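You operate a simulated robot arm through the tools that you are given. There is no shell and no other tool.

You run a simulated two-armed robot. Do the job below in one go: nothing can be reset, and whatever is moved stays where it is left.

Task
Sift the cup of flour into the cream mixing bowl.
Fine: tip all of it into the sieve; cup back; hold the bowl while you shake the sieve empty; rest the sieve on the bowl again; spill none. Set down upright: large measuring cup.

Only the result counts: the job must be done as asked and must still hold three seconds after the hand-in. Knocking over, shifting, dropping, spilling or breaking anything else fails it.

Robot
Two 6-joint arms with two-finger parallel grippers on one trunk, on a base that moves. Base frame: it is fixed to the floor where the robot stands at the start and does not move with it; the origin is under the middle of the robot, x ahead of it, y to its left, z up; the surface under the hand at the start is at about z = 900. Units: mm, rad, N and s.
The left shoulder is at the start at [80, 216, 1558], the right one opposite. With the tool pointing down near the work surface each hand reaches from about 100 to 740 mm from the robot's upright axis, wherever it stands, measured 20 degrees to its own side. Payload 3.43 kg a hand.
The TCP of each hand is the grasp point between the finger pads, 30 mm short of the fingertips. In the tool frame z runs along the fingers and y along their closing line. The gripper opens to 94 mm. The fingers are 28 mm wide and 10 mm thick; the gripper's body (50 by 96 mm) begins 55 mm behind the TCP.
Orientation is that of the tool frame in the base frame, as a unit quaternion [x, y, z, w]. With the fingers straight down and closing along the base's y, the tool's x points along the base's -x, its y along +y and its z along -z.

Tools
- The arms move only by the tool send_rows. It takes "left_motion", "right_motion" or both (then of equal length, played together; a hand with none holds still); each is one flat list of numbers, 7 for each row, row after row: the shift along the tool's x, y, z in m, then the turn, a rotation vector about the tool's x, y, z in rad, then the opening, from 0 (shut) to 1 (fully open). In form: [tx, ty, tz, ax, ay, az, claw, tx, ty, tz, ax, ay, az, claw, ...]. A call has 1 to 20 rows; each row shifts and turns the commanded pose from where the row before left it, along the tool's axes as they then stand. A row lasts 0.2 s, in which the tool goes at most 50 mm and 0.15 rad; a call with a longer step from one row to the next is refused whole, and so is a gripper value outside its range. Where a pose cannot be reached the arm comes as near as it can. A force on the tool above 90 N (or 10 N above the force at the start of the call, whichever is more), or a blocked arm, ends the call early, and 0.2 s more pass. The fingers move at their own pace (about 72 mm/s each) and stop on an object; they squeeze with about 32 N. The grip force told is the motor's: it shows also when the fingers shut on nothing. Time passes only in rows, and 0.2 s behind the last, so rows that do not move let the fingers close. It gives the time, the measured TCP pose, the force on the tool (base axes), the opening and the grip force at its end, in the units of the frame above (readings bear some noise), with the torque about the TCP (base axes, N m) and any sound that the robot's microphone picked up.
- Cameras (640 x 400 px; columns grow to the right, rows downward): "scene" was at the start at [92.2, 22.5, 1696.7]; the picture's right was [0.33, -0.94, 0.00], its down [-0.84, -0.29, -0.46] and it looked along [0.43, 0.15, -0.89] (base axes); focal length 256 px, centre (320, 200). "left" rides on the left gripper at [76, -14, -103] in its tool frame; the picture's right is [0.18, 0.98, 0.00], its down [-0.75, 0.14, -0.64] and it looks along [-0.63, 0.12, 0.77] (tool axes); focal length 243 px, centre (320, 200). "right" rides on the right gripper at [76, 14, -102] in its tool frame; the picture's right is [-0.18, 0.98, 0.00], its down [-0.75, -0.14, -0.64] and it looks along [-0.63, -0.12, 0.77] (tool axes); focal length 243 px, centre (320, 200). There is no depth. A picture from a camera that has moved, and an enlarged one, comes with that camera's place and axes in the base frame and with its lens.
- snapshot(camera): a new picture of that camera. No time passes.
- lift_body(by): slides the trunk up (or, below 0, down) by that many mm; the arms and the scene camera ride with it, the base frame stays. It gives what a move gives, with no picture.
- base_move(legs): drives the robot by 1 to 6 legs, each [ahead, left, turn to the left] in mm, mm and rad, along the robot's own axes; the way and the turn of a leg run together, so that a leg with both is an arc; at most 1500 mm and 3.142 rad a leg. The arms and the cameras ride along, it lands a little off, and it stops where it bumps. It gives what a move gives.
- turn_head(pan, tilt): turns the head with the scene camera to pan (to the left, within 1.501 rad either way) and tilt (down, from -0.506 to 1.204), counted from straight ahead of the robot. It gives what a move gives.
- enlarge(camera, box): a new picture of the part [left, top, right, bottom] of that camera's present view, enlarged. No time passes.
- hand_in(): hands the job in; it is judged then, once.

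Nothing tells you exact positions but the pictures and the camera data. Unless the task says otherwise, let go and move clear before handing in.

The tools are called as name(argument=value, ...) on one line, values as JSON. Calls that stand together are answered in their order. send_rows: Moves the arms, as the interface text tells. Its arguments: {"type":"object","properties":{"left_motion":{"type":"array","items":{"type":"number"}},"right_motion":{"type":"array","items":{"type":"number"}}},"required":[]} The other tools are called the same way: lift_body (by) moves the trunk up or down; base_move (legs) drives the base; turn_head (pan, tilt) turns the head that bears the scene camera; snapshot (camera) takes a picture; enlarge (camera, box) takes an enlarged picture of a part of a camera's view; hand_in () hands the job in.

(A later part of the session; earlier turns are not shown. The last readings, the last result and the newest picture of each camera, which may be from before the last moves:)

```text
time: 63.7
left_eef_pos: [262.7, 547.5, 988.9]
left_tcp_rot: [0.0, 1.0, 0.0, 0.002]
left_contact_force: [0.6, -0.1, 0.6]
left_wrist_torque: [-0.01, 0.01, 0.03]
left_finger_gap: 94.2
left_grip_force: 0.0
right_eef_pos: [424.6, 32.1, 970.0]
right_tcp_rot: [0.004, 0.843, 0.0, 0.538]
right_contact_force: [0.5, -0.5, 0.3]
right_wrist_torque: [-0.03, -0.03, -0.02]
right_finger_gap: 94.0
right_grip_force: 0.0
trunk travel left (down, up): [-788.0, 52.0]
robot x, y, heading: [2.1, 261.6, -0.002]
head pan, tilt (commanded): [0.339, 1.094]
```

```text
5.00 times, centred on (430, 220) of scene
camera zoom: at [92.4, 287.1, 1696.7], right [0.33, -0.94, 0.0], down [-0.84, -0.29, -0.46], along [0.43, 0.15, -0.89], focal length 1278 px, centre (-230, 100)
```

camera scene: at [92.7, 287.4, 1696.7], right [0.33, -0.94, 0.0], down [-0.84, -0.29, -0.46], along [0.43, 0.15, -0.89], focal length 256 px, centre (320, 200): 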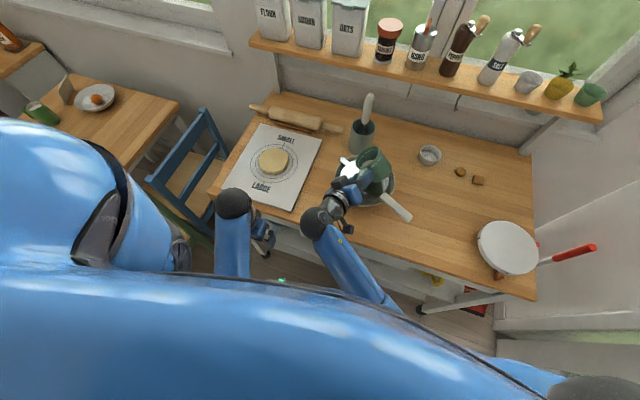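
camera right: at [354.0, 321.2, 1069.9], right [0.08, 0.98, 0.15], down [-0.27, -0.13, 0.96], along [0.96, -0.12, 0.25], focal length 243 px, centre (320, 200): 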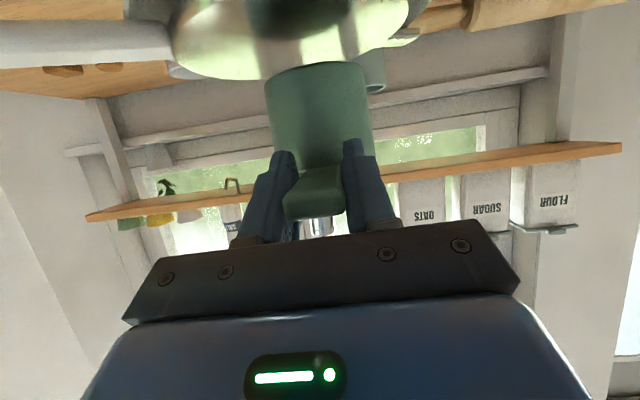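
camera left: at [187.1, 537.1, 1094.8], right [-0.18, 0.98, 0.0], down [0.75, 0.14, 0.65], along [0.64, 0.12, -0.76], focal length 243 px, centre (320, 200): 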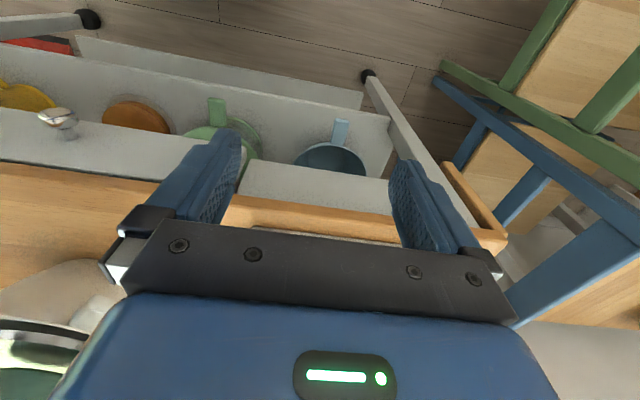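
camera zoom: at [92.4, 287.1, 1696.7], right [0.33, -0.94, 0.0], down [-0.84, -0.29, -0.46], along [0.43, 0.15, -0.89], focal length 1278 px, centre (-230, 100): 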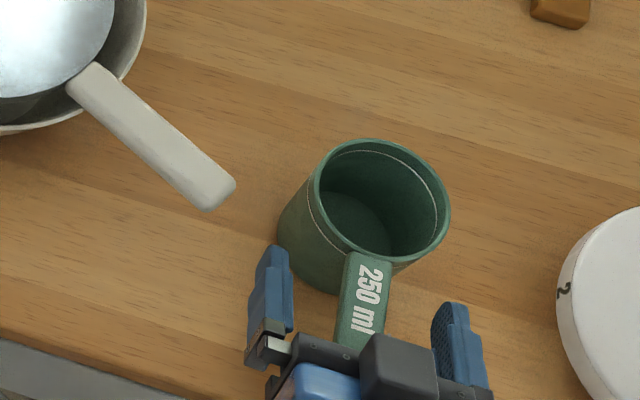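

The cup is standing upright in its place. I'll lift the right hand clear and re-orient both hands: the right for the sieve handle, the left for the bowl's handle.

send_rows(left_motion=[0, 0, 0, 0, -0.1309, 0, 1, 0, 0, 0, 0, -0.1309, 0, 1, 0, 0, 0, 0, -0.1309, 0, 1, 0, 0, 0, 0, -0.1309, 0, 1, 0, 0, 0, 0.0698, 0, 0.1209, 1, 0, 0, 0, 0.0698, 0, 0.1209, 1, 0, 0, 0, 0.0698, 0, 0.1209, 1, 0, 0, 0, 0.0698, 0, 0.1209, 1, 0, 0, 0, 0.0698, 0, 0.1209, 1, 0, 0, 0, 0, 0, 0, 1, 0, 0, 0, 0, 0, 0, 1, 0, 0, 0, 0, 0, 0, 1, 0, 0, 0, 0, 0, 0, 1, 0, 0, 0, 0, 0, 0, 1], right_motion=[-0.0408, 0, -0.019, 0, 0, 0, 1, -0.0408, 0, -0.019, 0, 0, 0, 1, 0, 0, 0, 0, 0.1222, 0, 1, 0, 0, 0, 0, 0.1222, 0, 1, 0, 0, 0, 0, 0.1222, 0, 1, 0, 0, 0, 0, 0.1222, 0, 1, 0, 0, 0, 0, 0.1222, 0, 1, 0, 0, 0, -0.0729, 0, -0.1263, 1, 0, 0, 0, -0.0729, 0, -0.1263, 1, 0, 0, 0, -0.0729, 0, -0.1263, 1, 0, 0, 0, -0.0729, 0, -0.1263, 1, 0, 0, 0, -0.0729, 0, -0.1263, 1, 0, 0, 0, -0.0729, 0, -0.1263, 1, 0, 0, 0, -0.0729, 0, -0.1263, 1])

snapshot(camera="scene")

enlarge(camera="scene", box=[320, 130, 424, 230])

snapshot(camera="left")

snapshot(camera="right")

```text
time: 64.5
left_eef_pos: [350.3, 544.4, 1029.2]
left_tcp_rot: [0.091, 0.962, 0.024, 0.258]
left_contact_force: [0.5, -0.1, 0.0]
left_wrist_torque: [0.01, 0.0, 0.02]
left_finger_gap: 94.2
left_grip_force: 0.0
right_eef_pos: [425.5, 33.2, 1060.4]
right_tcp_rot: [0.004, 0.867, 0.001, 0.498]
right_contact_force: [0.6, -0.5, 0.2]
right_wrist_torque: [-0.03, 0.03, 0.02]
right_finger_gap: 93.9
right_grip_force: 0.1
trunk travel left (down, up): [-788.0, 52.0]
robot x, y, heading: [2.6, 265.5, 0.0]
head pan, tilt (commanded): [0.339, 1.094]
stopped in row 3 (left hand): the arm was blocked; the commanded pose is now the measured one
```

```text
taken
camera scene: at [94.4, 287.0, 1696.2], right [0.33, -0.94, 0.0], down [-0.84, -0.29, -0.46], along [0.43, 0.15, -0.89], focal length 256 px, centre (320, 200)
```

scene: 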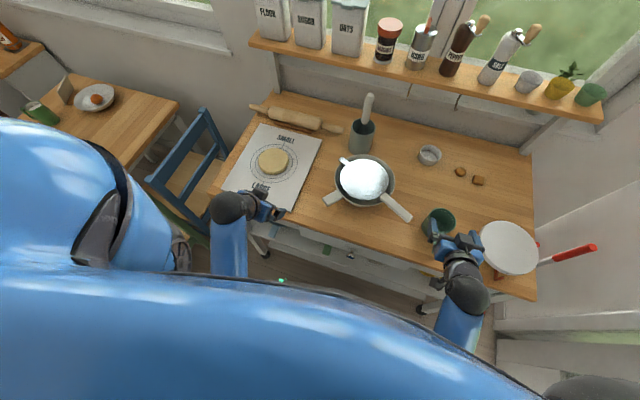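

```text
4.00 times, centred on (372, 180) of scene
camera zoom: at [94.4, 287.0, 1696.2], right [0.33, -0.94, 0.0], down [-0.84, -0.29, -0.46], along [0.43, 0.15, -0.89], focal length 1022 px, centre (112, 280)
```

zoom: 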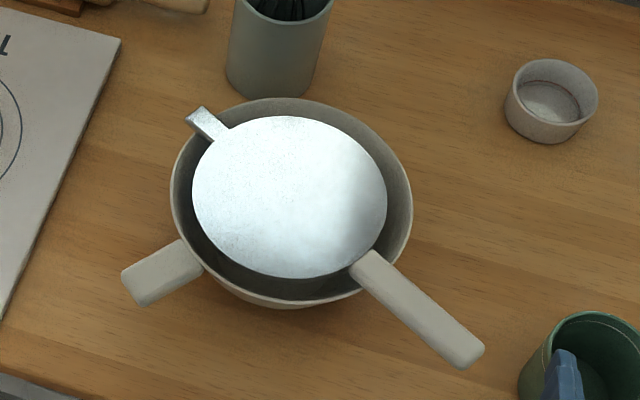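

```text
taken
camera left: at [231.9, 546.2, 1080.2], right [0.01, 1.0, 0.0], down [0.34, 0.0, 0.94], along [0.94, -0.01, -0.34], focal length 243 px, centre (320, 200)
```

left: 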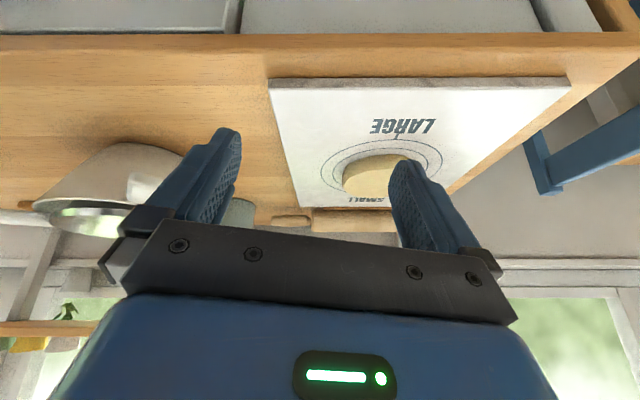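

```text
taken
camera right: at [297.9, 47.5, 1045.7], right [0.1, 0.98, 0.16], down [-0.18, -0.15, 0.97], along [0.98, -0.12, 0.16], focal length 243 px, centre (320, 200)
```

right: 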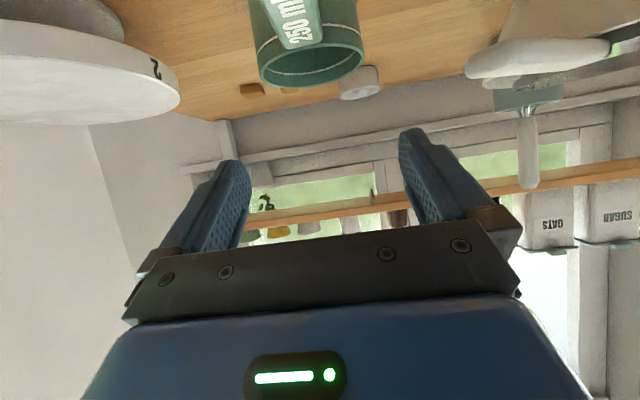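

The left arm folded against the body and pushed itself forward, with no harm done. I'll now finish orienting both hands and bring them to standoffs by the bowl handle (left) and the sieve handle (right).

send_rows(left_motion=[0, 0, 0, 0.0858, -0.008, 0.1047, 1, 0, 0, 0, 0.0858, -0.008, 0.1047, 1, 0, 0, 0, 0.0858, -0.008, 0.1047, 1, 0, 0, 0, 0.0858, -0.008, 0.1047, 1, 0, 0, 0, 0, 0, 0, 1, 0, 0, 0, 0, 0, 0, 1, 0, 0, 0, 0, 0, 0, 1, 0, 0, 0, 0, 0, 0, 1, 0, 0, 0, 0, 0, 0, 1, 0, 0, 0, 0, 0, 0, 1, 0, 0, 0, 0, 0, 0, 1], right_motion=[0, 0, 0, 0, 0.1296, 0, 1, 0, 0, 0, 0, 0.1296, 0, 1, 0, 0, 0, 0, 0.1296, 0, 1, 0, 0, 0, 0, 0.1296, 0, 1, 0, 0, 0, -0.0745, 0, -0.1292, 1, 0, 0, 0, -0.0745, 0, -0.1292, 1, 0, 0, 0, -0.0745, 0, -0.1292, 1, 0, 0, 0, -0.0745, 0, -0.1292, 1, 0, 0, 0, -0.0745, 0, -0.1292, 1, 0, 0, 0, -0.0745, 0, -0.1292, 1, 0, 0, 0, -0.0745, 0, -0.1292, 1])

snapshot(camera="scene")

snapshot(camera="left")

snapshot(camera="right")

```text
time: 66.9
left_eef_pos: [347.2, 545.1, 1031.0]
left_tcp_rot: [0.327, 0.909, -0.087, 0.245]
left_contact_force: [1.1, -0.4, 0.0]
left_wrist_torque: [-0.03, -0.02, -0.01]
left_finger_gap: 94.0
left_grip_force: 0.0
right_eef_pos: [425.9, 32.4, 1060.5]
right_tcp_rot: [-0.48, 0.837, 0.13, 0.227]
right_contact_force: [1.3, -0.5, 0.0]
right_wrist_torque: [-0.01, -0.01, 0.04]
right_finger_gap: 94.1
right_grip_force: 0.0
trunk travel left (down, up): [-788.0, 52.0]
robot x, y, heading: [1.1, 264.8, -0.005]
head pan, tilt (commanded): [0.339, 1.094]
```

```text
taken
camera scene: at [93.4, 286.8, 1696.6], right [0.33, -0.94, 0.0], down [-0.84, -0.29, -0.46], along [0.43, 0.15, -0.89], focal length 256 px, centre (320, 200)
```

scene: 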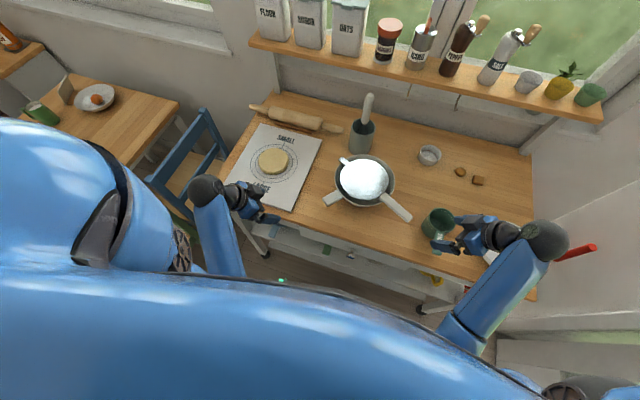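

```text
taken
camera left: at [248.8, 611.0, 1081.7], right [0.51, 0.86, -0.09], down [0.34, -0.1, 0.93], along [0.79, -0.5, -0.35], focal length 243 px, centre (320, 200)
```

left: 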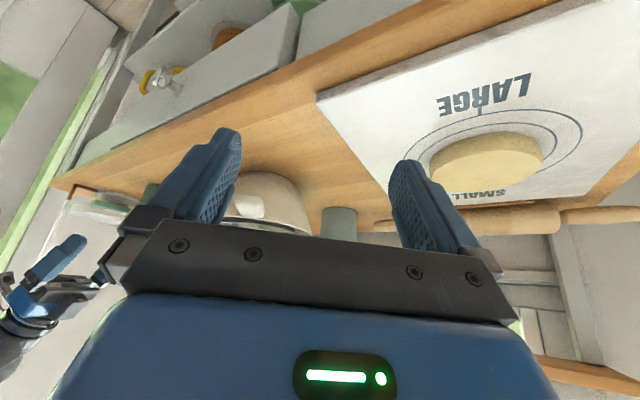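

```text
taken
camera right: at [352.6, -62.0, 1110.4], right [-0.77, 0.63, 0.09], down [0.29, 0.21, 0.93], along [0.57, 0.74, -0.34], focal length 243 px, centre (320, 200)
```

right: 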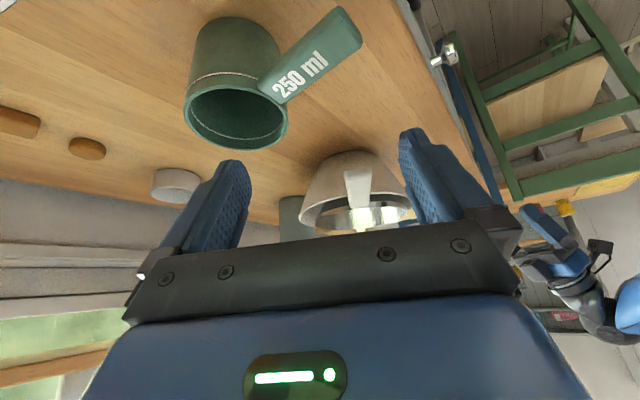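

send_rows(left_motion=[-0.0297, -0.015, 0.0131, 0, 0, 0, 1, -0.0297, -0.015, 0.0131, 0, 0, 0, 1, -0.0297, -0.015, 0.0131, 0, 0, 0, 1, -0.0297, -0.015, 0.0131, 0, 0, 0, 1, 0, 0, 0, 0, 0, 0, 1], right_motion=[-0.0218, 0.008, 0.0205, 0, 0, 0, 1, -0.0218, 0.008, 0.0205, 0, 0, 0, 1, -0.0218, 0.008, 0.0205, 0, 0, 0, 1, 0, 0, 0, 0, 0, 0, 1, 0, 0, 0, 0, 0, 0, 1])

snapshot(camera="scene")

snapshot(camera="left")

snapshot(camera="right")

```text
time: 68.1
left_eef_pos: [410.3, 417.7, 1044.9]
left_tcp_rot: [0.328, 0.908, -0.087, 0.245]
left_contact_force: [0.2, -0.3, 0.6]
left_wrist_torque: [-0.05, 0.01, -0.01]
left_finger_gap: 94.1
left_grip_force: 0.1
right_eef_pos: [450.2, 119.2, 1040.2]
right_tcp_rot: [-0.479, 0.838, 0.13, 0.227]
right_contact_force: [0.7, -0.2, -0.1]
right_wrist_torque: [0.02, 0.01, -0.03]
right_finger_gap: 93.9
right_grip_force: 0.1
trunk travel left (down, up): [-788.0, 52.0]
robot x, y, heading: [-2.1, 266.3, 0.002]
head pan, tilt (commanded): [0.339, 1.094]
```

```text
taken
camera scene: at [92.5, 286.7, 1696.7], right [0.33, -0.94, 0.0], down [-0.84, -0.29, -0.46], along [0.43, 0.15, -0.89], focal length 256 px, centre (320, 200)
```

scene: 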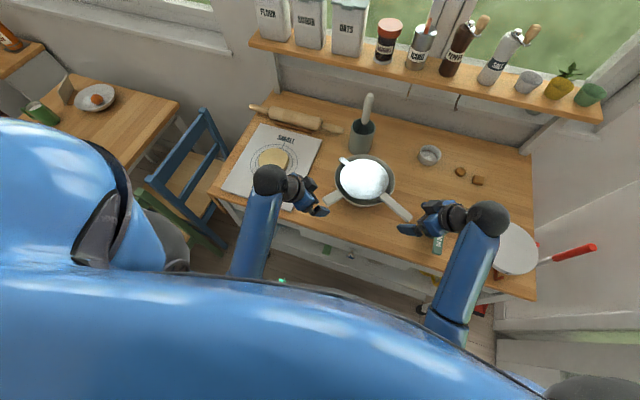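

```text
taken
camera left: at [310.4, 482.0, 1096.3], right [0.5, 0.86, -0.09], down [0.34, -0.1, 0.93], along [0.79, -0.5, -0.35], focal length 243 px, centre (320, 200)
```

left: 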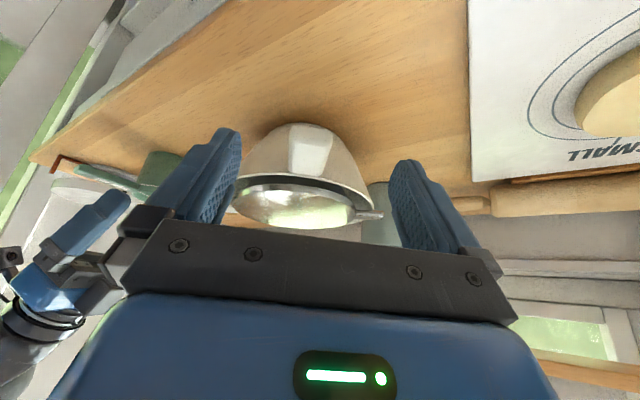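

```text
taken
camera right: at [376.5, 25.6, 1090.2], right [-0.77, 0.64, 0.09], down [0.29, 0.21, 0.93], along [0.57, 0.74, -0.34], focal length 243 px, centre (320, 200)
```

right: 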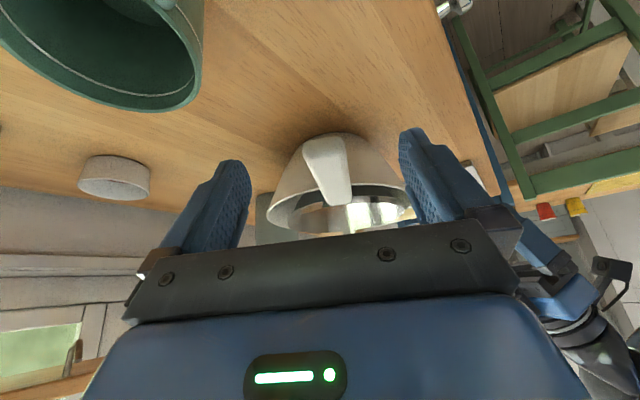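

enlarge(camera="left", box=[230, 90, 410, 230])

enlarge(camera="right", box=[240, 110, 420, 250])

enlarge(camera="scene", box=[290, 140, 450, 240])

```text
2.86 times, centred on (320, 160) of left
camera zoom: at [310.4, 482.0, 1096.3], right [0.5, 0.86, -0.09], down [0.34, -0.1, 0.93], along [0.79, -0.5, -0.35], focal length 693 px, centre (320, 314)
```

zoom: 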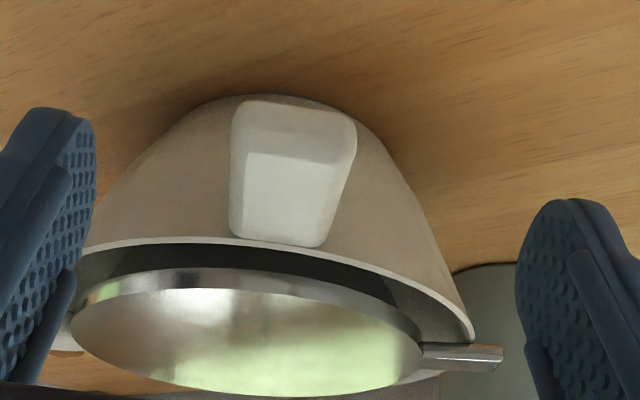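

```text
2.86 times, centred on (330, 180) of right
camera zoom: at [376.5, 25.6, 1090.2], right [-0.77, 0.64, 0.09], down [0.29, 0.21, 0.93], along [0.57, 0.74, -0.34], focal length 693 px, centre (291, 257)
```

zoom: 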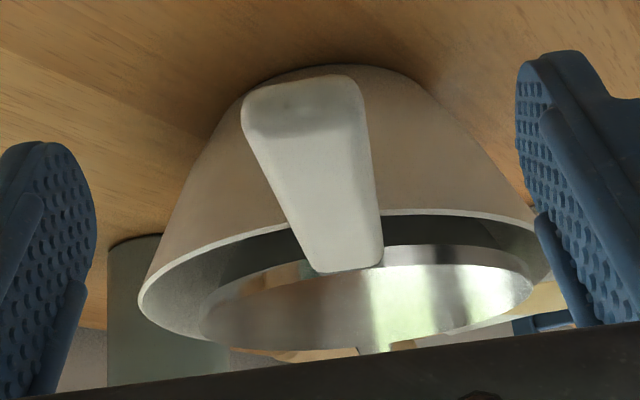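

```text
4.00 times, centred on (370, 190) of scene
camera zoom: at [92.5, 286.7, 1696.7], right [0.33, -0.94, 0.0], down [-0.84, -0.29, -0.46], along [0.43, 0.15, -0.89], focal length 1022 px, centre (120, 240)
```

zoom: 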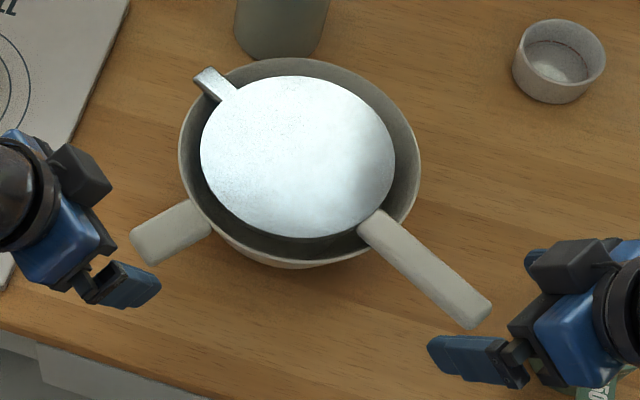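

From the wrist cameras, the bowl handle's tip is near (435, 389) at z 979–993. The sieve handle's tip is near (457, 138) at z 996–1009. I'll advance both open hands around their handles.

send_rows(left_motion=[-0.005, -0.0014, 0.0199, 0, 0, 0, 1, -0.005, -0.0014, 0.0199, 0, 0, 0, 1, -0.005, -0.0014, 0.0199, 0, 0, 0, 1, -0.004, -0.0013, 0.0159, 0, 0, 0, 1, 0, 0, 0, 0, 0, 0, 1], right_motion=[-0.0055, 0.0011, 0.014, 0, 0, 0, 1, -0.0055, 0.0011, 0.014, 0, 0, 0, 1, -0.0055, 0.0011, 0.014, 0, 0, 0, 1, -0.004, 0.0009, 0.0105, 0, 0, 0, 1, 0, 0, 0, 0, 0, 0, 1])

enlarge(camera="left", box=[200, 90, 440, 270])

enlarge(camera="right", box=[200, 90, 440, 270])

enlarge(camera="scene", box=[290, 140, 450, 240])

```text
time: 69.3
left_eef_pos: [448.3, 379.3, 988.8]
left_tcp_rot: [0.327, 0.909, -0.087, 0.245]
left_contact_force: [0.7, -0.1, -0.3]
left_wrist_torque: [-0.01, -0.07, -0.02]
left_finger_gap: 94.0
left_grip_force: 0.1
right_eef_pos: [466.4, 160.7, 1005.5]
right_tcp_rot: [-0.479, 0.838, 0.13, 0.227]
right_contact_force: [0.9, -0.3, 0.3]
right_wrist_torque: [0.03, 0.0, 0.0]
right_finger_gap: 94.1
right_grip_force: 0.1
trunk travel left (down, up): [-788.0, 52.0]
robot x, y, heading: [-1.9, 261.6, 0.001]
head pan, tilt (commanded): [0.339, 1.094]
```

```text
2.22 times, centred on (320, 180) of left
camera zoom: at [348.0, 442.7, 1040.3], right [0.51, 0.86, -0.09], down [0.34, -0.1, 0.93], along [0.79, -0.5, -0.35], focal length 539 px, centre (320, 244)
```

zoom: 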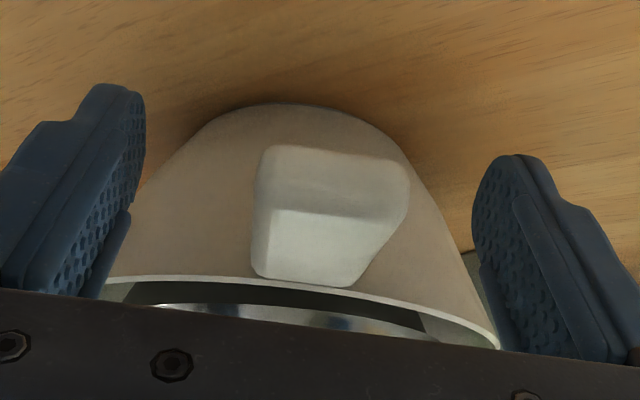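

```text
2.22 times, centred on (320, 180) of right
camera zoom: at [394.2, 66.1, 1055.1], right [-0.77, 0.64, 0.09], down [0.29, 0.21, 0.93], along [0.57, 0.74, -0.34], focal length 539 px, centre (320, 244)
```

zoom: 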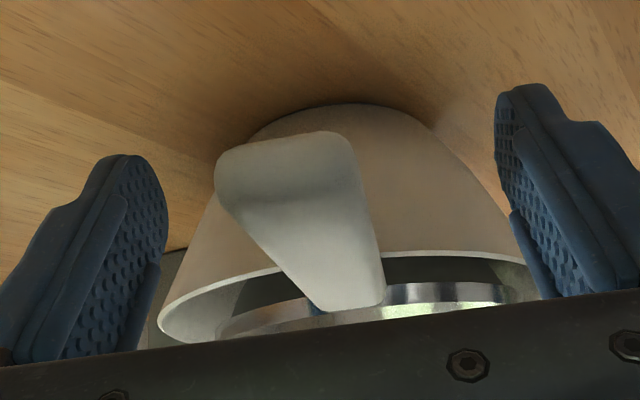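

```text
4.00 times, centred on (370, 190) of scene
camera zoom: at [92.5, 287.0, 1696.7], right [0.33, -0.94, 0.0], down [-0.84, -0.29, -0.46], along [0.43, 0.15, -0.89], focal length 1022 px, centre (120, 240)
```

zoom: 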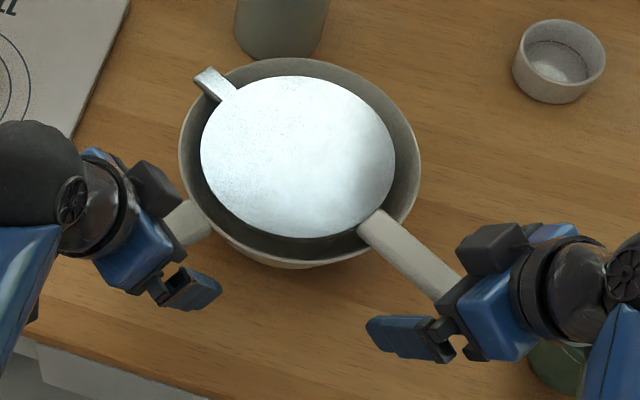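

Both handles lie between the fingers. I'll make the small final corrections and close the left hand on the bowl handle first.

send_rows(left_motion=[-0.0039, 0, 0.0052, 0, 0, 0, 1, 0, 0, 0, 0, 0, 0, 0.6, 0, 0, 0, 0, 0, 0, 0.45, 0, 0, 0, 0, 0, 0, 0.3, 0, 0, 0, 0, 0, 0, 0, 0, 0, 0, 0, 0, 0, 0, 0, 0, 0, 0, 0, 0, 0], right_motion=[-0.003, -0.002, 0.0047, 0, 0, 0, 1, 0, 0, 0, 0, 0, 0, 1, 0, 0, 0, 0, 0, 0, 1, 0, 0, 0, 0, 0, 0, 1, 0, 0, 0, 0, 0, 0, 1, 0, 0, 0, 0, 0, 0, 1, 0, 0, 0, 0, 0, 0, 1])

enlarge(camera="left", box=[200, 90, 440, 270])

enlarge(camera="right", box=[200, 90, 440, 270])

enlarge(camera="scene", box=[290, 140, 450, 240])

```text
time: 70.9
left_eef_pos: [453.4, 374.1, 986.5]
left_tcp_rot: [0.327, 0.908, -0.087, 0.245]
left_contact_force: [1.8, 1.3, 1.4]
left_wrist_torque: [-0.15, -0.14, 0.23]
left_finger_gap: 38.1
left_grip_force: 32.1
right_eef_pos: [471.8, 163.1, 1002.4]
right_tcp_rot: [-0.479, 0.838, 0.13, 0.227]
right_contact_force: [-0.2, 0.4, -0.5]
right_wrist_torque: [-0.02, 0.0, 0.02]
right_finger_gap: 94.1
right_grip_force: 0.0
trunk travel left (down, up): [-788.0, 52.0]
robot x, y, heading: [-1.2, 263.5, -0.003]
head pan, tilt (commanded): [0.339, 1.094]
```

```text
2.22 times, centred on (320, 180) of left
camera zoom: at [352.9, 439.2, 1037.9], right [0.51, 0.86, -0.09], down [0.34, -0.1, 0.93], along [0.79, -0.5, -0.35], focal length 539 px, centre (320, 244)
```

zoom: 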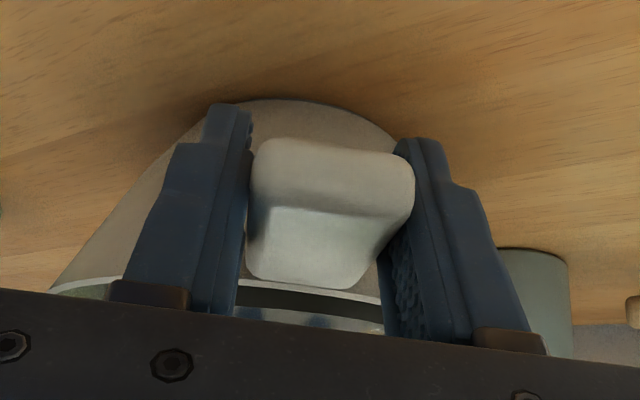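

```text
2.22 times, centred on (320, 180) of right
camera zoom: at [398.7, 69.6, 1052.9], right [-0.77, 0.64, 0.09], down [0.29, 0.21, 0.93], along [0.57, 0.74, -0.34], focal length 539 px, centre (320, 244)
```

zoom: 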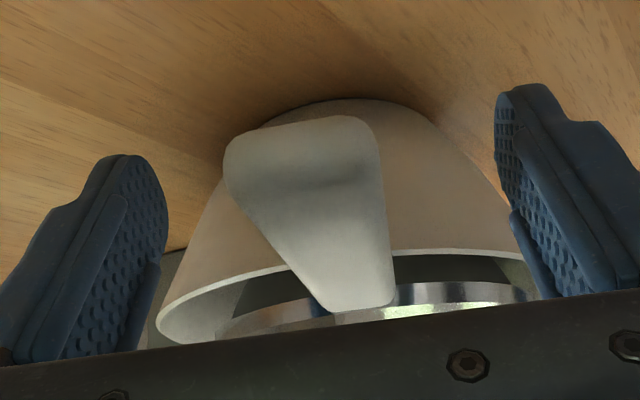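

```text
4.00 times, centred on (370, 190) of scene
camera zoom: at [92.8, 287.4, 1696.7], right [0.33, -0.94, 0.0], down [-0.84, -0.29, -0.46], along [0.43, 0.15, -0.89], focal length 1022 px, centre (120, 240)
```

zoom: 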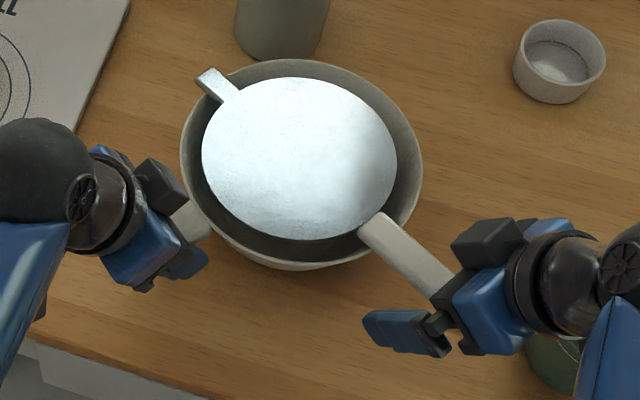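

The left hand holds the bowl handle firmly. The bowl got nudged about 2 cm earlier, so I'll slide it slowly back toward me by that much, with the open right hand following.

send_rows(left_motion=[0.00133, -0.00128, -0.00078, 0, 0, 0, 0, 0.00266, -0.00255, -0.00155, 0, 0, 0, 0, 0.00266, -0.00255, -0.00155, 0, 0, 0, 0, 0.00266, -0.00255, -0.00155, 0, 0, 0, 0, 0.00266, -0.00255, -0.00155, 0, 0, 0, 0, 0.00266, -0.00255, -0.00155, 0, 0, 0, 0, 0, 0, 0, 0, 0, 0, 0], right_motion=[0.00088, 0.00172, -0.00051, 0, 0, 0, 1, 0.00175, 0.00345, -0.00102, 0, 0, 0, 1, 0.00175, 0.00345, -0.00102, 0, 0, 0, 1, 0.00175, 0.00345, -0.00102, 0, 0, 0, 1, 0.00175, 0.00345, -0.00102, 0, 0, 0, 1, 0.00175, 0.00345, -0.00102, 0, 0, 0, 1, 0, 0, 0, 0, 0, 0, 1])

enlarge(camera="scene", box=[290, 140, 450, 240])

enlarge(camera="right", box=[200, 90, 440, 270])

enlarge(camera="left", box=[200, 90, 440, 270])

```text
time: 72.5
left_eef_pos: [429.1, 376.1, 987.3]
left_tcp_rot: [0.327, 0.908, -0.087, 0.246]
left_contact_force: [1.4, 0.1, 1.3]
left_wrist_torque: [-0.07, -0.04, 0.1]
left_finger_gap: 38.2
left_grip_force: 32.2
right_eef_pos: [449.2, 162.8, 1002.7]
right_tcp_rot: [-0.479, 0.838, 0.129, 0.227]
right_contact_force: [0.1, 0.5, 0.5]
right_wrist_torque: [0.02, 0.03, 0.02]
right_finger_gap: 94.1
right_grip_force: 0.2
trunk travel left (down, up): [-788.0, 52.0]
robot x, y, heading: [-1.3, 262.7, 0.001]
head pan, tilt (commanded): [0.339, 1.094]
```

```text
4.00 times, centred on (370, 190) of scene
camera zoom: at [92.6, 287.3, 1696.7], right [0.33, -0.94, 0.0], down [-0.84, -0.29, -0.46], along [0.43, 0.15, -0.89], focal length 1022 px, centre (120, 240)
```

zoom: 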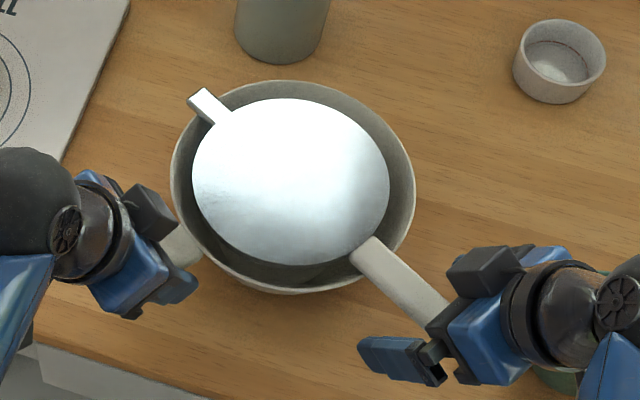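

```text
2.22 times, centred on (320, 180) of right
camera zoom: at [376.7, 68.5, 1053.0], right [-0.77, 0.64, 0.09], down [0.29, 0.21, 0.93], along [0.57, 0.74, -0.34], focal length 539 px, centre (320, 244)
```

zoom: 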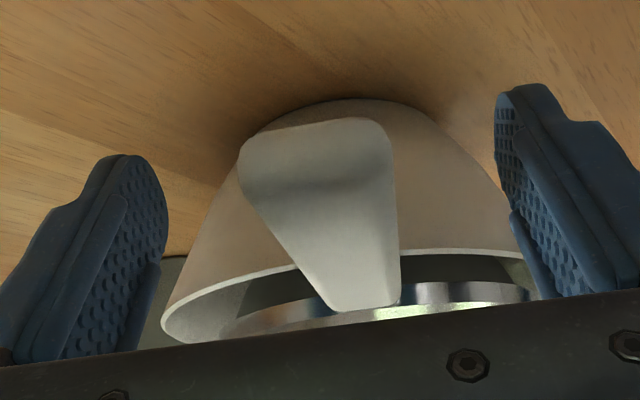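

```text
2.22 times, centred on (320, 180) of left
camera zoom: at [330.1, 440.2, 1038.1], right [0.51, 0.86, -0.09], down [0.34, -0.1, 0.93], along [0.79, -0.5, -0.35], focal length 539 px, centre (320, 244)
```

zoom: 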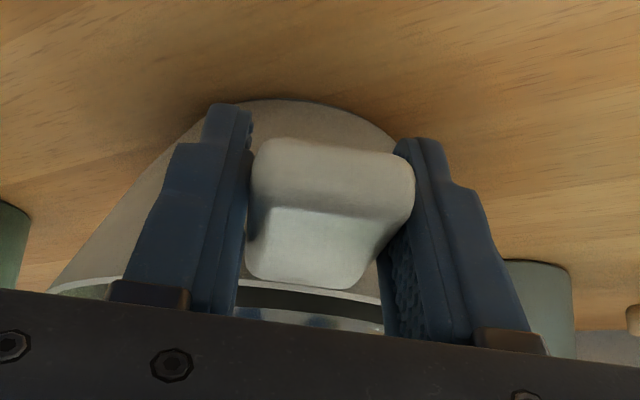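

The bowl is back at its original spot, near (527, 295). I'll shift the right hand 4.4 mm to centre it on the sieve handle and close gently.

send_rows(right_motion=[0, 0.0044, 0, 0, 0, 0, 1, 0, 0, 0, 0, 0, 0, 0.6, 0, 0, 0, 0, 0, 0, 0.45, 0, 0, 0, 0, 0, 0, 0.35, 0, 0, 0, 0, 0, 0, 0.3, 0, 0, 0, 0, 0, 0, 0, 0, 0, 0, 0, 0, 0, 0, 0, 0, 0, 0, 0, 0, 0])

enlarge(camera="scene", box=[290, 140, 450, 240])

enlarge(camera="right", box=[200, 90, 440, 270])

```text
time: 74.3
left_eef_pos: [429.3, 375.1, 986.3]
left_tcp_rot: [0.329, 0.908, -0.088, 0.245]
left_contact_force: [-0.7, 1.3, 0.0]
left_wrist_torque: [0.2, 0.21, 0.08]
left_finger_gap: 38.0
left_grip_force: 32.4
right_eef_pos: [445.7, 165.6, 1003.8]
right_tcp_rot: [-0.479, 0.838, 0.13, 0.226]
right_contact_force: [0.1, -1.2, 0.7]
right_wrist_torque: [0.08, -0.02, -0.04]
right_finger_gap: 32.1
right_grip_force: 31.8
trunk travel left (down, up): [-788.0, 52.0]
robot x, y, heading: [0.4, 264.8, -0.0]
head pan, tilt (commanded): [0.339, 1.094]
```

```text
4.00 times, centred on (370, 190) of scene
camera zoom: at [92.8, 287.1, 1696.7], right [0.33, -0.94, 0.0], down [-0.84, -0.29, -0.46], along [0.43, 0.15, -0.89], focal length 1022 px, centre (120, 240)
```

zoom: 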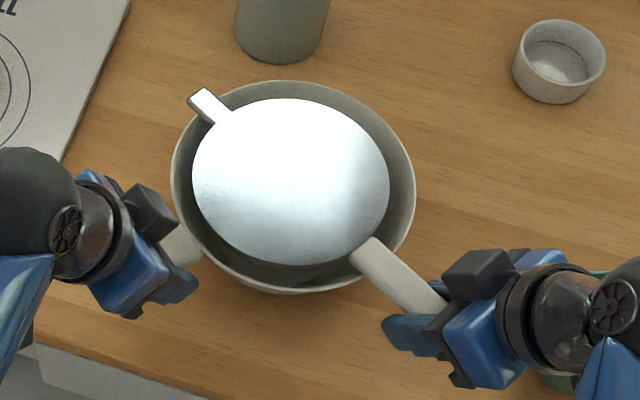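

```text
2.22 times, centred on (320, 180) of right
camera zoom: at [373.3, 71.1, 1053.4], right [-0.77, 0.64, 0.09], down [0.29, 0.21, 0.93], along [0.57, 0.74, -0.34], focal length 539 px, centre (320, 244)
```

zoom: 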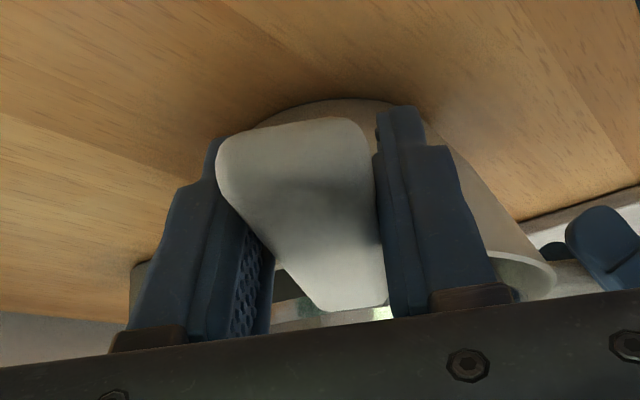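

Both hands are firm: the left on the bowl, the right on the sieve handle. I'll lift the sieve just a few millimetres and check how it hangs.

send_rows(right_motion=[-0.00101, 0, -0.00173, 0, 0, 0, 0, -0.00152, 0, -0.00259, 0, 0, 0, 0, -0.00152, 0, -0.00259, 0, 0, 0, 0, 0, 0, 0, 0, 0, 0, 0])

enlarge(camera="scene", box=[290, 140, 450, 240])

snapshot(camera="left")

enlarge(camera="right", box=[200, 90, 440, 270])

```text
time: 75.3
left_eef_pos: [430.0, 375.1, 986.9]
left_tcp_rot: [0.327, 0.908, -0.087, 0.245]
left_contact_force: [-0.6, 0.9, 0.2]
left_wrist_torque: [0.12, 0.15, 0.02]
left_finger_gap: 38.1
left_grip_force: 32.1
right_eef_pos: [446.5, 166.1, 1011.4]
right_tcp_rot: [-0.479, 0.838, 0.13, 0.226]
right_contact_force: [0.4, 0.1, -1.5]
right_wrist_torque: [-0.13, 0.09, -0.02]
right_finger_gap: 32.0
right_grip_force: 32.2
trunk travel left (down, up): [-788.0, 52.0]
robot x, y, heading: [3.1, 265.5, -0.001]
head pan, tilt (commanded): [0.339, 1.094]
```

```text
4.00 times, centred on (370, 190) of scene
camera zoom: at [93.0, 287.0, 1696.6], right [0.33, -0.94, 0.0], down [-0.84, -0.29, -0.46], along [0.43, 0.15, -0.89], focal length 1022 px, centre (120, 240)
```

zoom: 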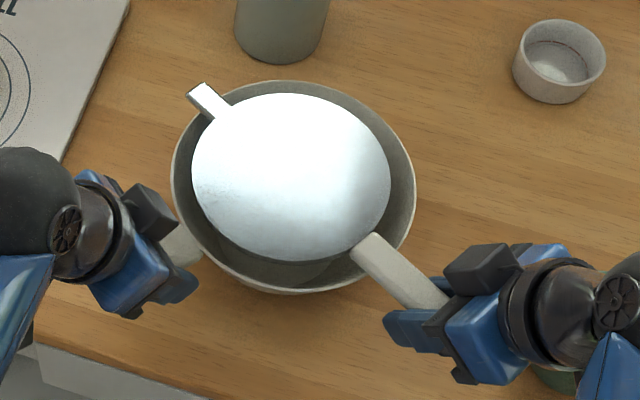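

```text
taken
camera left: at [330.6, 440.0, 1038.1], right [0.51, 0.86, -0.09], down [0.34, -0.1, 0.93], along [0.79, -0.5, -0.35], focal length 243 px, centre (320, 200)
```

left: 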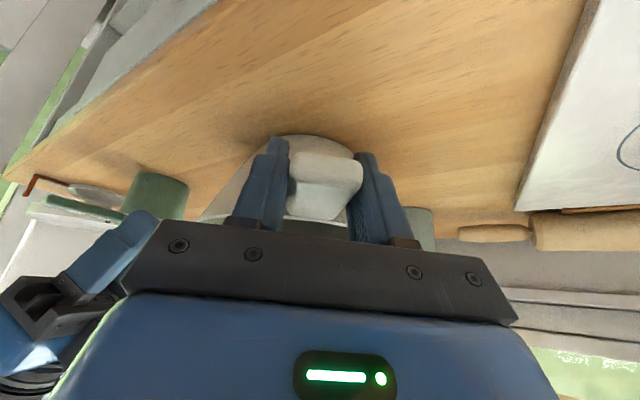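

```text
2.22 times, centred on (320, 180) of right
camera zoom: at [373.1, 71.9, 1061.2], right [-0.77, 0.64, 0.09], down [0.29, 0.21, 0.93], along [0.57, 0.74, -0.34], focal length 539 px, centre (320, 244)
```

zoom: 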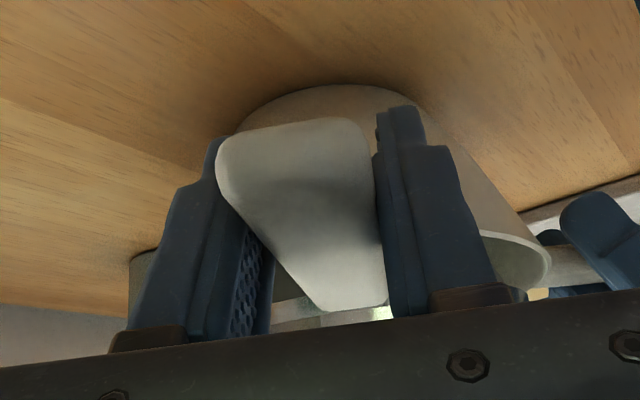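

The sieve hangs level, 7 mm above the rim. I'll shake it side to side over the bowl while the left hand holds the bowl still.

send_rows(left_motion=[0, 0, 0, 0, 0, 0, 0, 0, 0, 0, 0, 0, 0, 0, 0, 0, 0, 0, 0, 0, 0, 0, 0, 0, 0, 0, 0, 0, 0, 0, 0, 0, 0, 0, 0, 0, 0, 0, 0, 0, 0, 0, 0, 0, 0, 0, 0, 0, 0, 0, 0, 0, 0, 0, 0, 0, 0, 0, 0, 0, 0, 0, 0, 0, 0, 0, 0, 0, 0, 0], right_motion=[0, 0.008, 0, 0, 0, 0, 0, 0, -0.016, 0, 0, 0, 0, 0, 0, 0.016, 0, 0, 0, 0, 0, 0, -0.016, 0, 0, 0, 0, 0, 0, 0.016, 0, 0, 0, 0, 0, 0, -0.016, 0, 0, 0, 0, 0, 0, 0.016, 0, 0, 0, 0, 0, 0, -0.016, 0, 0, 0, 0, 0, 0, 0.008, 0, 0, 0, 0, 0, 0, 0, 0, 0, 0, 0, 0])

enlarge(camera="scene", box=[290, 140, 450, 240])

enlarge(camera="scene", box=[325, 150, 397, 215])

```text
time: 77.5
left_eef_pos: [429.4, 375.4, 986.8]
left_tcp_rot: [0.327, 0.908, -0.088, 0.244]
left_contact_force: [-0.9, 0.1, 0.3]
left_wrist_torque: [0.02, 0.11, -0.03]
left_finger_gap: 37.9
left_grip_force: 31.7
right_eef_pos: [445.9, 165.4, 1010.0]
right_tcp_rot: [-0.478, 0.838, 0.129, 0.227]
right_contact_force: [0.8, 0.1, -0.8]
right_wrist_torque: [-0.12, 0.07, -0.03]
right_finger_gap: 31.8
right_grip_force: 31.3
trunk travel left (down, up): [-788.0, 52.0]
robot x, y, heading: [0.8, 263.3, -0.0]
head pan, tilt (commanded): [0.339, 1.094]
```

```text
4.00 times, centred on (370, 190) of scene
camera zoom: at [92.4, 287.1, 1696.7], right [0.33, -0.94, 0.0], down [-0.84, -0.29, -0.46], along [0.43, 0.15, -0.89], focal length 1022 px, centre (120, 240)
```

zoom: 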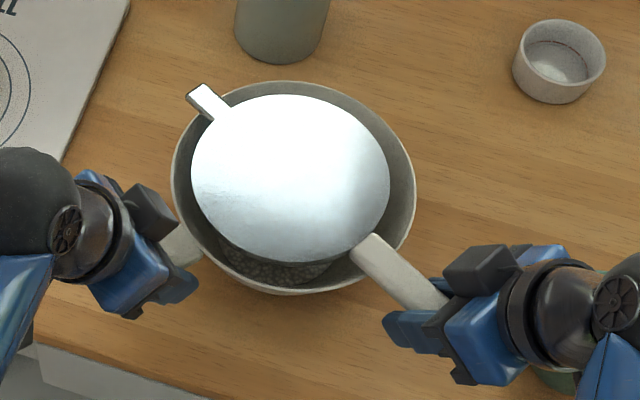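

```text
6.15 times, centred on (361, 182) of scene
camera zoom: at [92.4, 287.1, 1696.7], right [0.33, -0.94, 0.0], down [-0.84, -0.29, -0.46], along [0.43, 0.15, -0.89], focal length 1573 px, centre (68, 308)
```

zoom: 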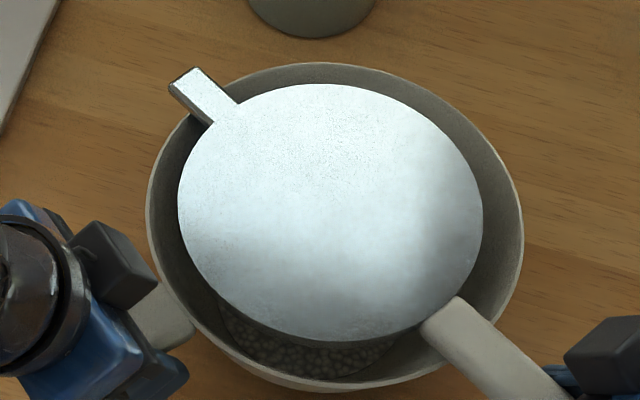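

Flour granules are now showing in the bottom of the bowl, so the shaking works. I'll keep shaking until the level stops rising.

send_rows(right_motion=[0, 0.008, 0, 0, 0, 0, 0, 0, -0.016, 0, 0, 0, 0, 0, 0, 0.016, 0, 0, 0, 0, 0, 0, -0.016, 0, 0, 0, 0, 0, 0, 0.016, 0, 0, 0, 0, 0, 0, -0.016, 0, 0, 0, 0, 0, 0, 0.016, 0, 0, 0, 0, 0, 0, -0.016, 0, 0, 0, 0, 0, 0, 0.016, 0, 0, 0, 0, 0, 0, -0.016, 0, 0, 0, 0, 0, 0, 0.016, 0, 0, 0, 0, 0, 0, -0.016, 0, 0, 0, 0, 0, 0, 0.016, 0, 0, 0, 0, 0, 0, -0.016, 0, 0, 0, 0, 0, 0, 0.016, 0, 0, 0, 0, 0, 0, -0.016, 0, 0, 0, 0, 0, 0, 0.016, 0, 0, 0, 0, 0, 0, -0.016, 0, 0, 0, 0, 0, 0, 0.008, 0, 0, 0, 0, 0, 0, 0, 0, 0, 0, 0, 0])

enlarge(camera="scene", box=[325, 150, 397, 215])

```text
time: 81.7
left_eef_pos: [430.4, 375.7, 986.4]
left_tcp_rot: [0.328, 0.908, -0.088, 0.244]
left_contact_force: [-1.1, 0.4, -0.7]
left_wrist_torque: [-0.01, -0.02, -0.05]
left_finger_gap: 38.1
left_grip_force: 31.4
right_eef_pos: [444.1, 167.3, 1011.6]
right_tcp_rot: [-0.479, 0.838, 0.129, 0.227]
right_contact_force: [0.7, 0.0, -0.8]
right_wrist_torque: [-0.11, 0.06, -0.03]
right_finger_gap: 32.0
right_grip_force: 32.4
trunk travel left (down, up): [-788.0, 52.0]
robot x, y, heading: [-3.8, 267.1, -0.003]
head pan, tilt (commanded): [0.339, 1.094]
```

```text
6.15 times, centred on (361, 182) of scene
camera zoom: at [92.4, 287.1, 1696.7], right [0.33, -0.94, 0.0], down [-0.84, -0.29, -0.46], along [0.43, 0.15, -0.89], focal length 1573 px, centre (68, 308)
```

zoom: 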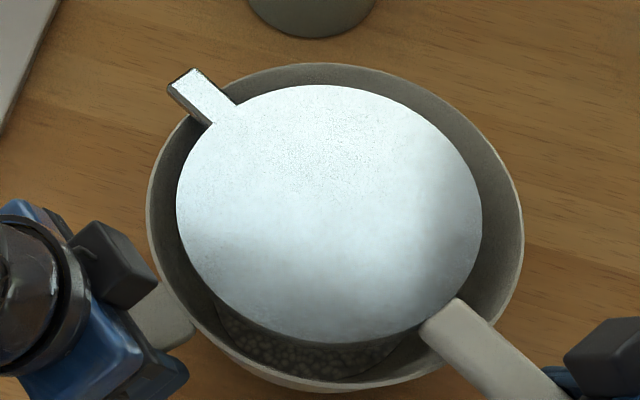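

send_rows(right_motion=[0, 0.009, 0, 0, 0, 0, 0, 0, -0.018, 0, 0, 0, 0, 0, 0, 0.018, 0, 0, 0, 0, 0, 0, -0.018, 0, 0, 0, 0, 0, 0, 0.018, 0, 0, 0, 0, 0, 0, -0.018, 0, 0, 0, 0, 0, 0, 0.018, 0, 0, 0, 0, 0, 0, -0.018, 0, 0, 0, 0, 0, 0, 0.018, 0, 0, 0, 0, 0, 0, -0.018, 0, 0, 0, 0, 0, 0, 0.018, 0, 0, 0, 0, 0, 0, -0.018, 0, 0, 0, 0, 0, 0, 0.018, 0, 0, 0, 0, 0, 0, -0.018, 0, 0, 0, 0, 0, 0, 0.018, 0, 0, 0, 0, 0, 0, -0.018, 0, 0, 0, 0, 0, 0, 0.018, 0, 0, 0, 0, 0, 0, -0.018, 0, 0, 0, 0, 0, 0, 0.009, 0, 0, 0, 0, 0, 0, 0, 0, 0, 0, 0, 0])

enlarge(camera="scene", box=[325, 150, 397, 215])

send_rows(right_motion=[0, 0.009, 0, 0, 0, 0, 0, 0, -0.018, 0, 0, 0, 0, 0, 0, 0.018, 0, 0, 0, 0, 0, 0, -0.018, 0, 0, 0, 0, 0, 0, 0.018, 0, 0, 0, 0, 0, 0, -0.018, 0, 0, 0, 0, 0, 0, 0.018, 0, 0, 0, 0, 0, 0, -0.018, 0, 0, 0, 0, 0, 0, 0.018, 0, 0, 0, 0, 0, 0, -0.018, 0, 0, 0, 0, 0, 0, 0.018, 0, 0, 0, 0, 0, 0, -0.018, 0, 0, 0, 0, 0, 0, 0.018, 0, 0, 0, 0, 0, 0, -0.018, 0, 0, 0, 0, 0, 0, 0.018, 0, 0, 0, 0, 0, 0, -0.018, 0, 0, 0, 0, 0, 0, 0.018, 0, 0, 0, 0, 0, 0, -0.018, 0, 0, 0, 0, 0, 0, 0.009, 0, 0, 0, 0, 0, 0, 0, 0, 0, 0, 0, 0])

enlarge(camera="scene", box=[325, 150, 397, 215])

```text
time: 85.9
left_eef_pos: [429.2, 375.6, 987.6]
left_tcp_rot: [0.328, 0.908, -0.087, 0.244]
left_contact_force: [-0.7, 0.9, 0.2]
left_wrist_torque: [-0.05, 0.02, -0.07]
left_finger_gap: 37.9
left_grip_force: 31.2
right_eef_pos: [445.7, 166.6, 1011.4]
right_tcp_rot: [-0.478, 0.839, 0.129, 0.226]
right_contact_force: [0.6, -0.1, -1.6]
right_wrist_torque: [-0.11, 0.06, -0.01]
right_finger_gap: 31.7
right_grip_force: 31.8
trunk travel left (down, up): [-788.0, 52.0]
robot x, y, heading: [1.0, 264.7, -0.005]
head pan, tilt (commanded): [0.339, 1.094]
```

```text
6.15 times, centred on (361, 182) of scene
camera zoom: at [92.3, 287.1, 1696.7], right [0.33, -0.94, 0.0], down [-0.84, -0.29, -0.46], along [0.43, 0.15, -0.89], focal length 1573 px, centre (68, 308)
```

zoom: 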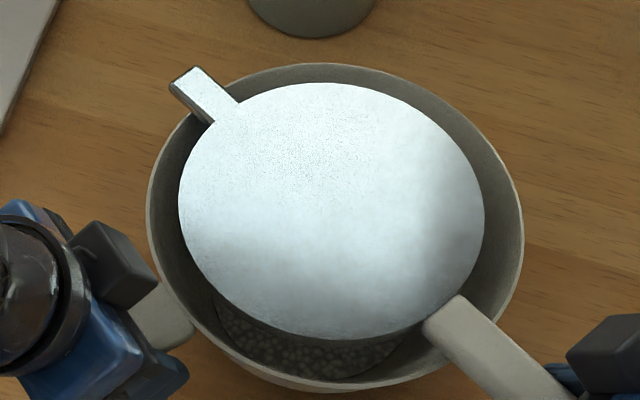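

```text
time: 90.1
left_eef_pos: [429.8, 375.4, 987.7]
left_tcp_rot: [0.328, 0.908, -0.087, 0.245]
left_contact_force: [-0.4, -0.7, -0.5]
left_wrist_torque: [-0.03, 0.01, -0.04]
left_finger_gap: 38.1
left_grip_force: 31.8
right_eef_pos: [445.3, 165.9, 1009.8]
right_tcp_rot: [-0.479, 0.838, 0.13, 0.227]
right_contact_force: [0.2, 0.6, -1.3]
right_wrist_torque: [-0.11, 0.08, 0.01]
right_finger_gap: 31.9
right_grip_force: 32.6
trunk travel left (down, up): [-788.0, 52.0]
robot x, y, heading: [-0.2, 265.8, -0.004]
head pan, tilt (commanded): [0.339, 1.094]
```

```text
6.15 times, centred on (361, 182) of scene
camera zoom: at [92.4, 287.1, 1696.7], right [0.33, -0.94, 0.0], down [-0.84, -0.29, -0.46], along [0.43, 0.15, -0.89], focal length 1573 px, centre (68, 308)
```

zoom: 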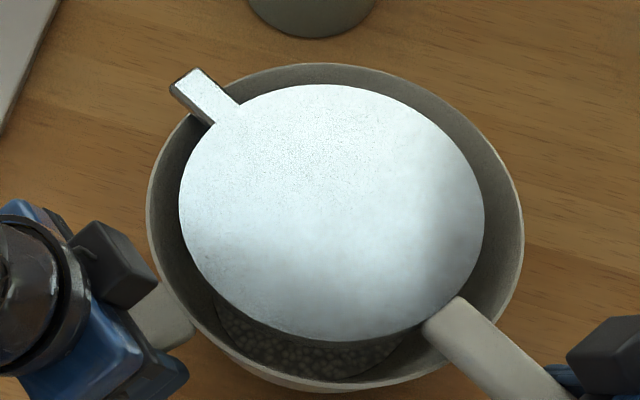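

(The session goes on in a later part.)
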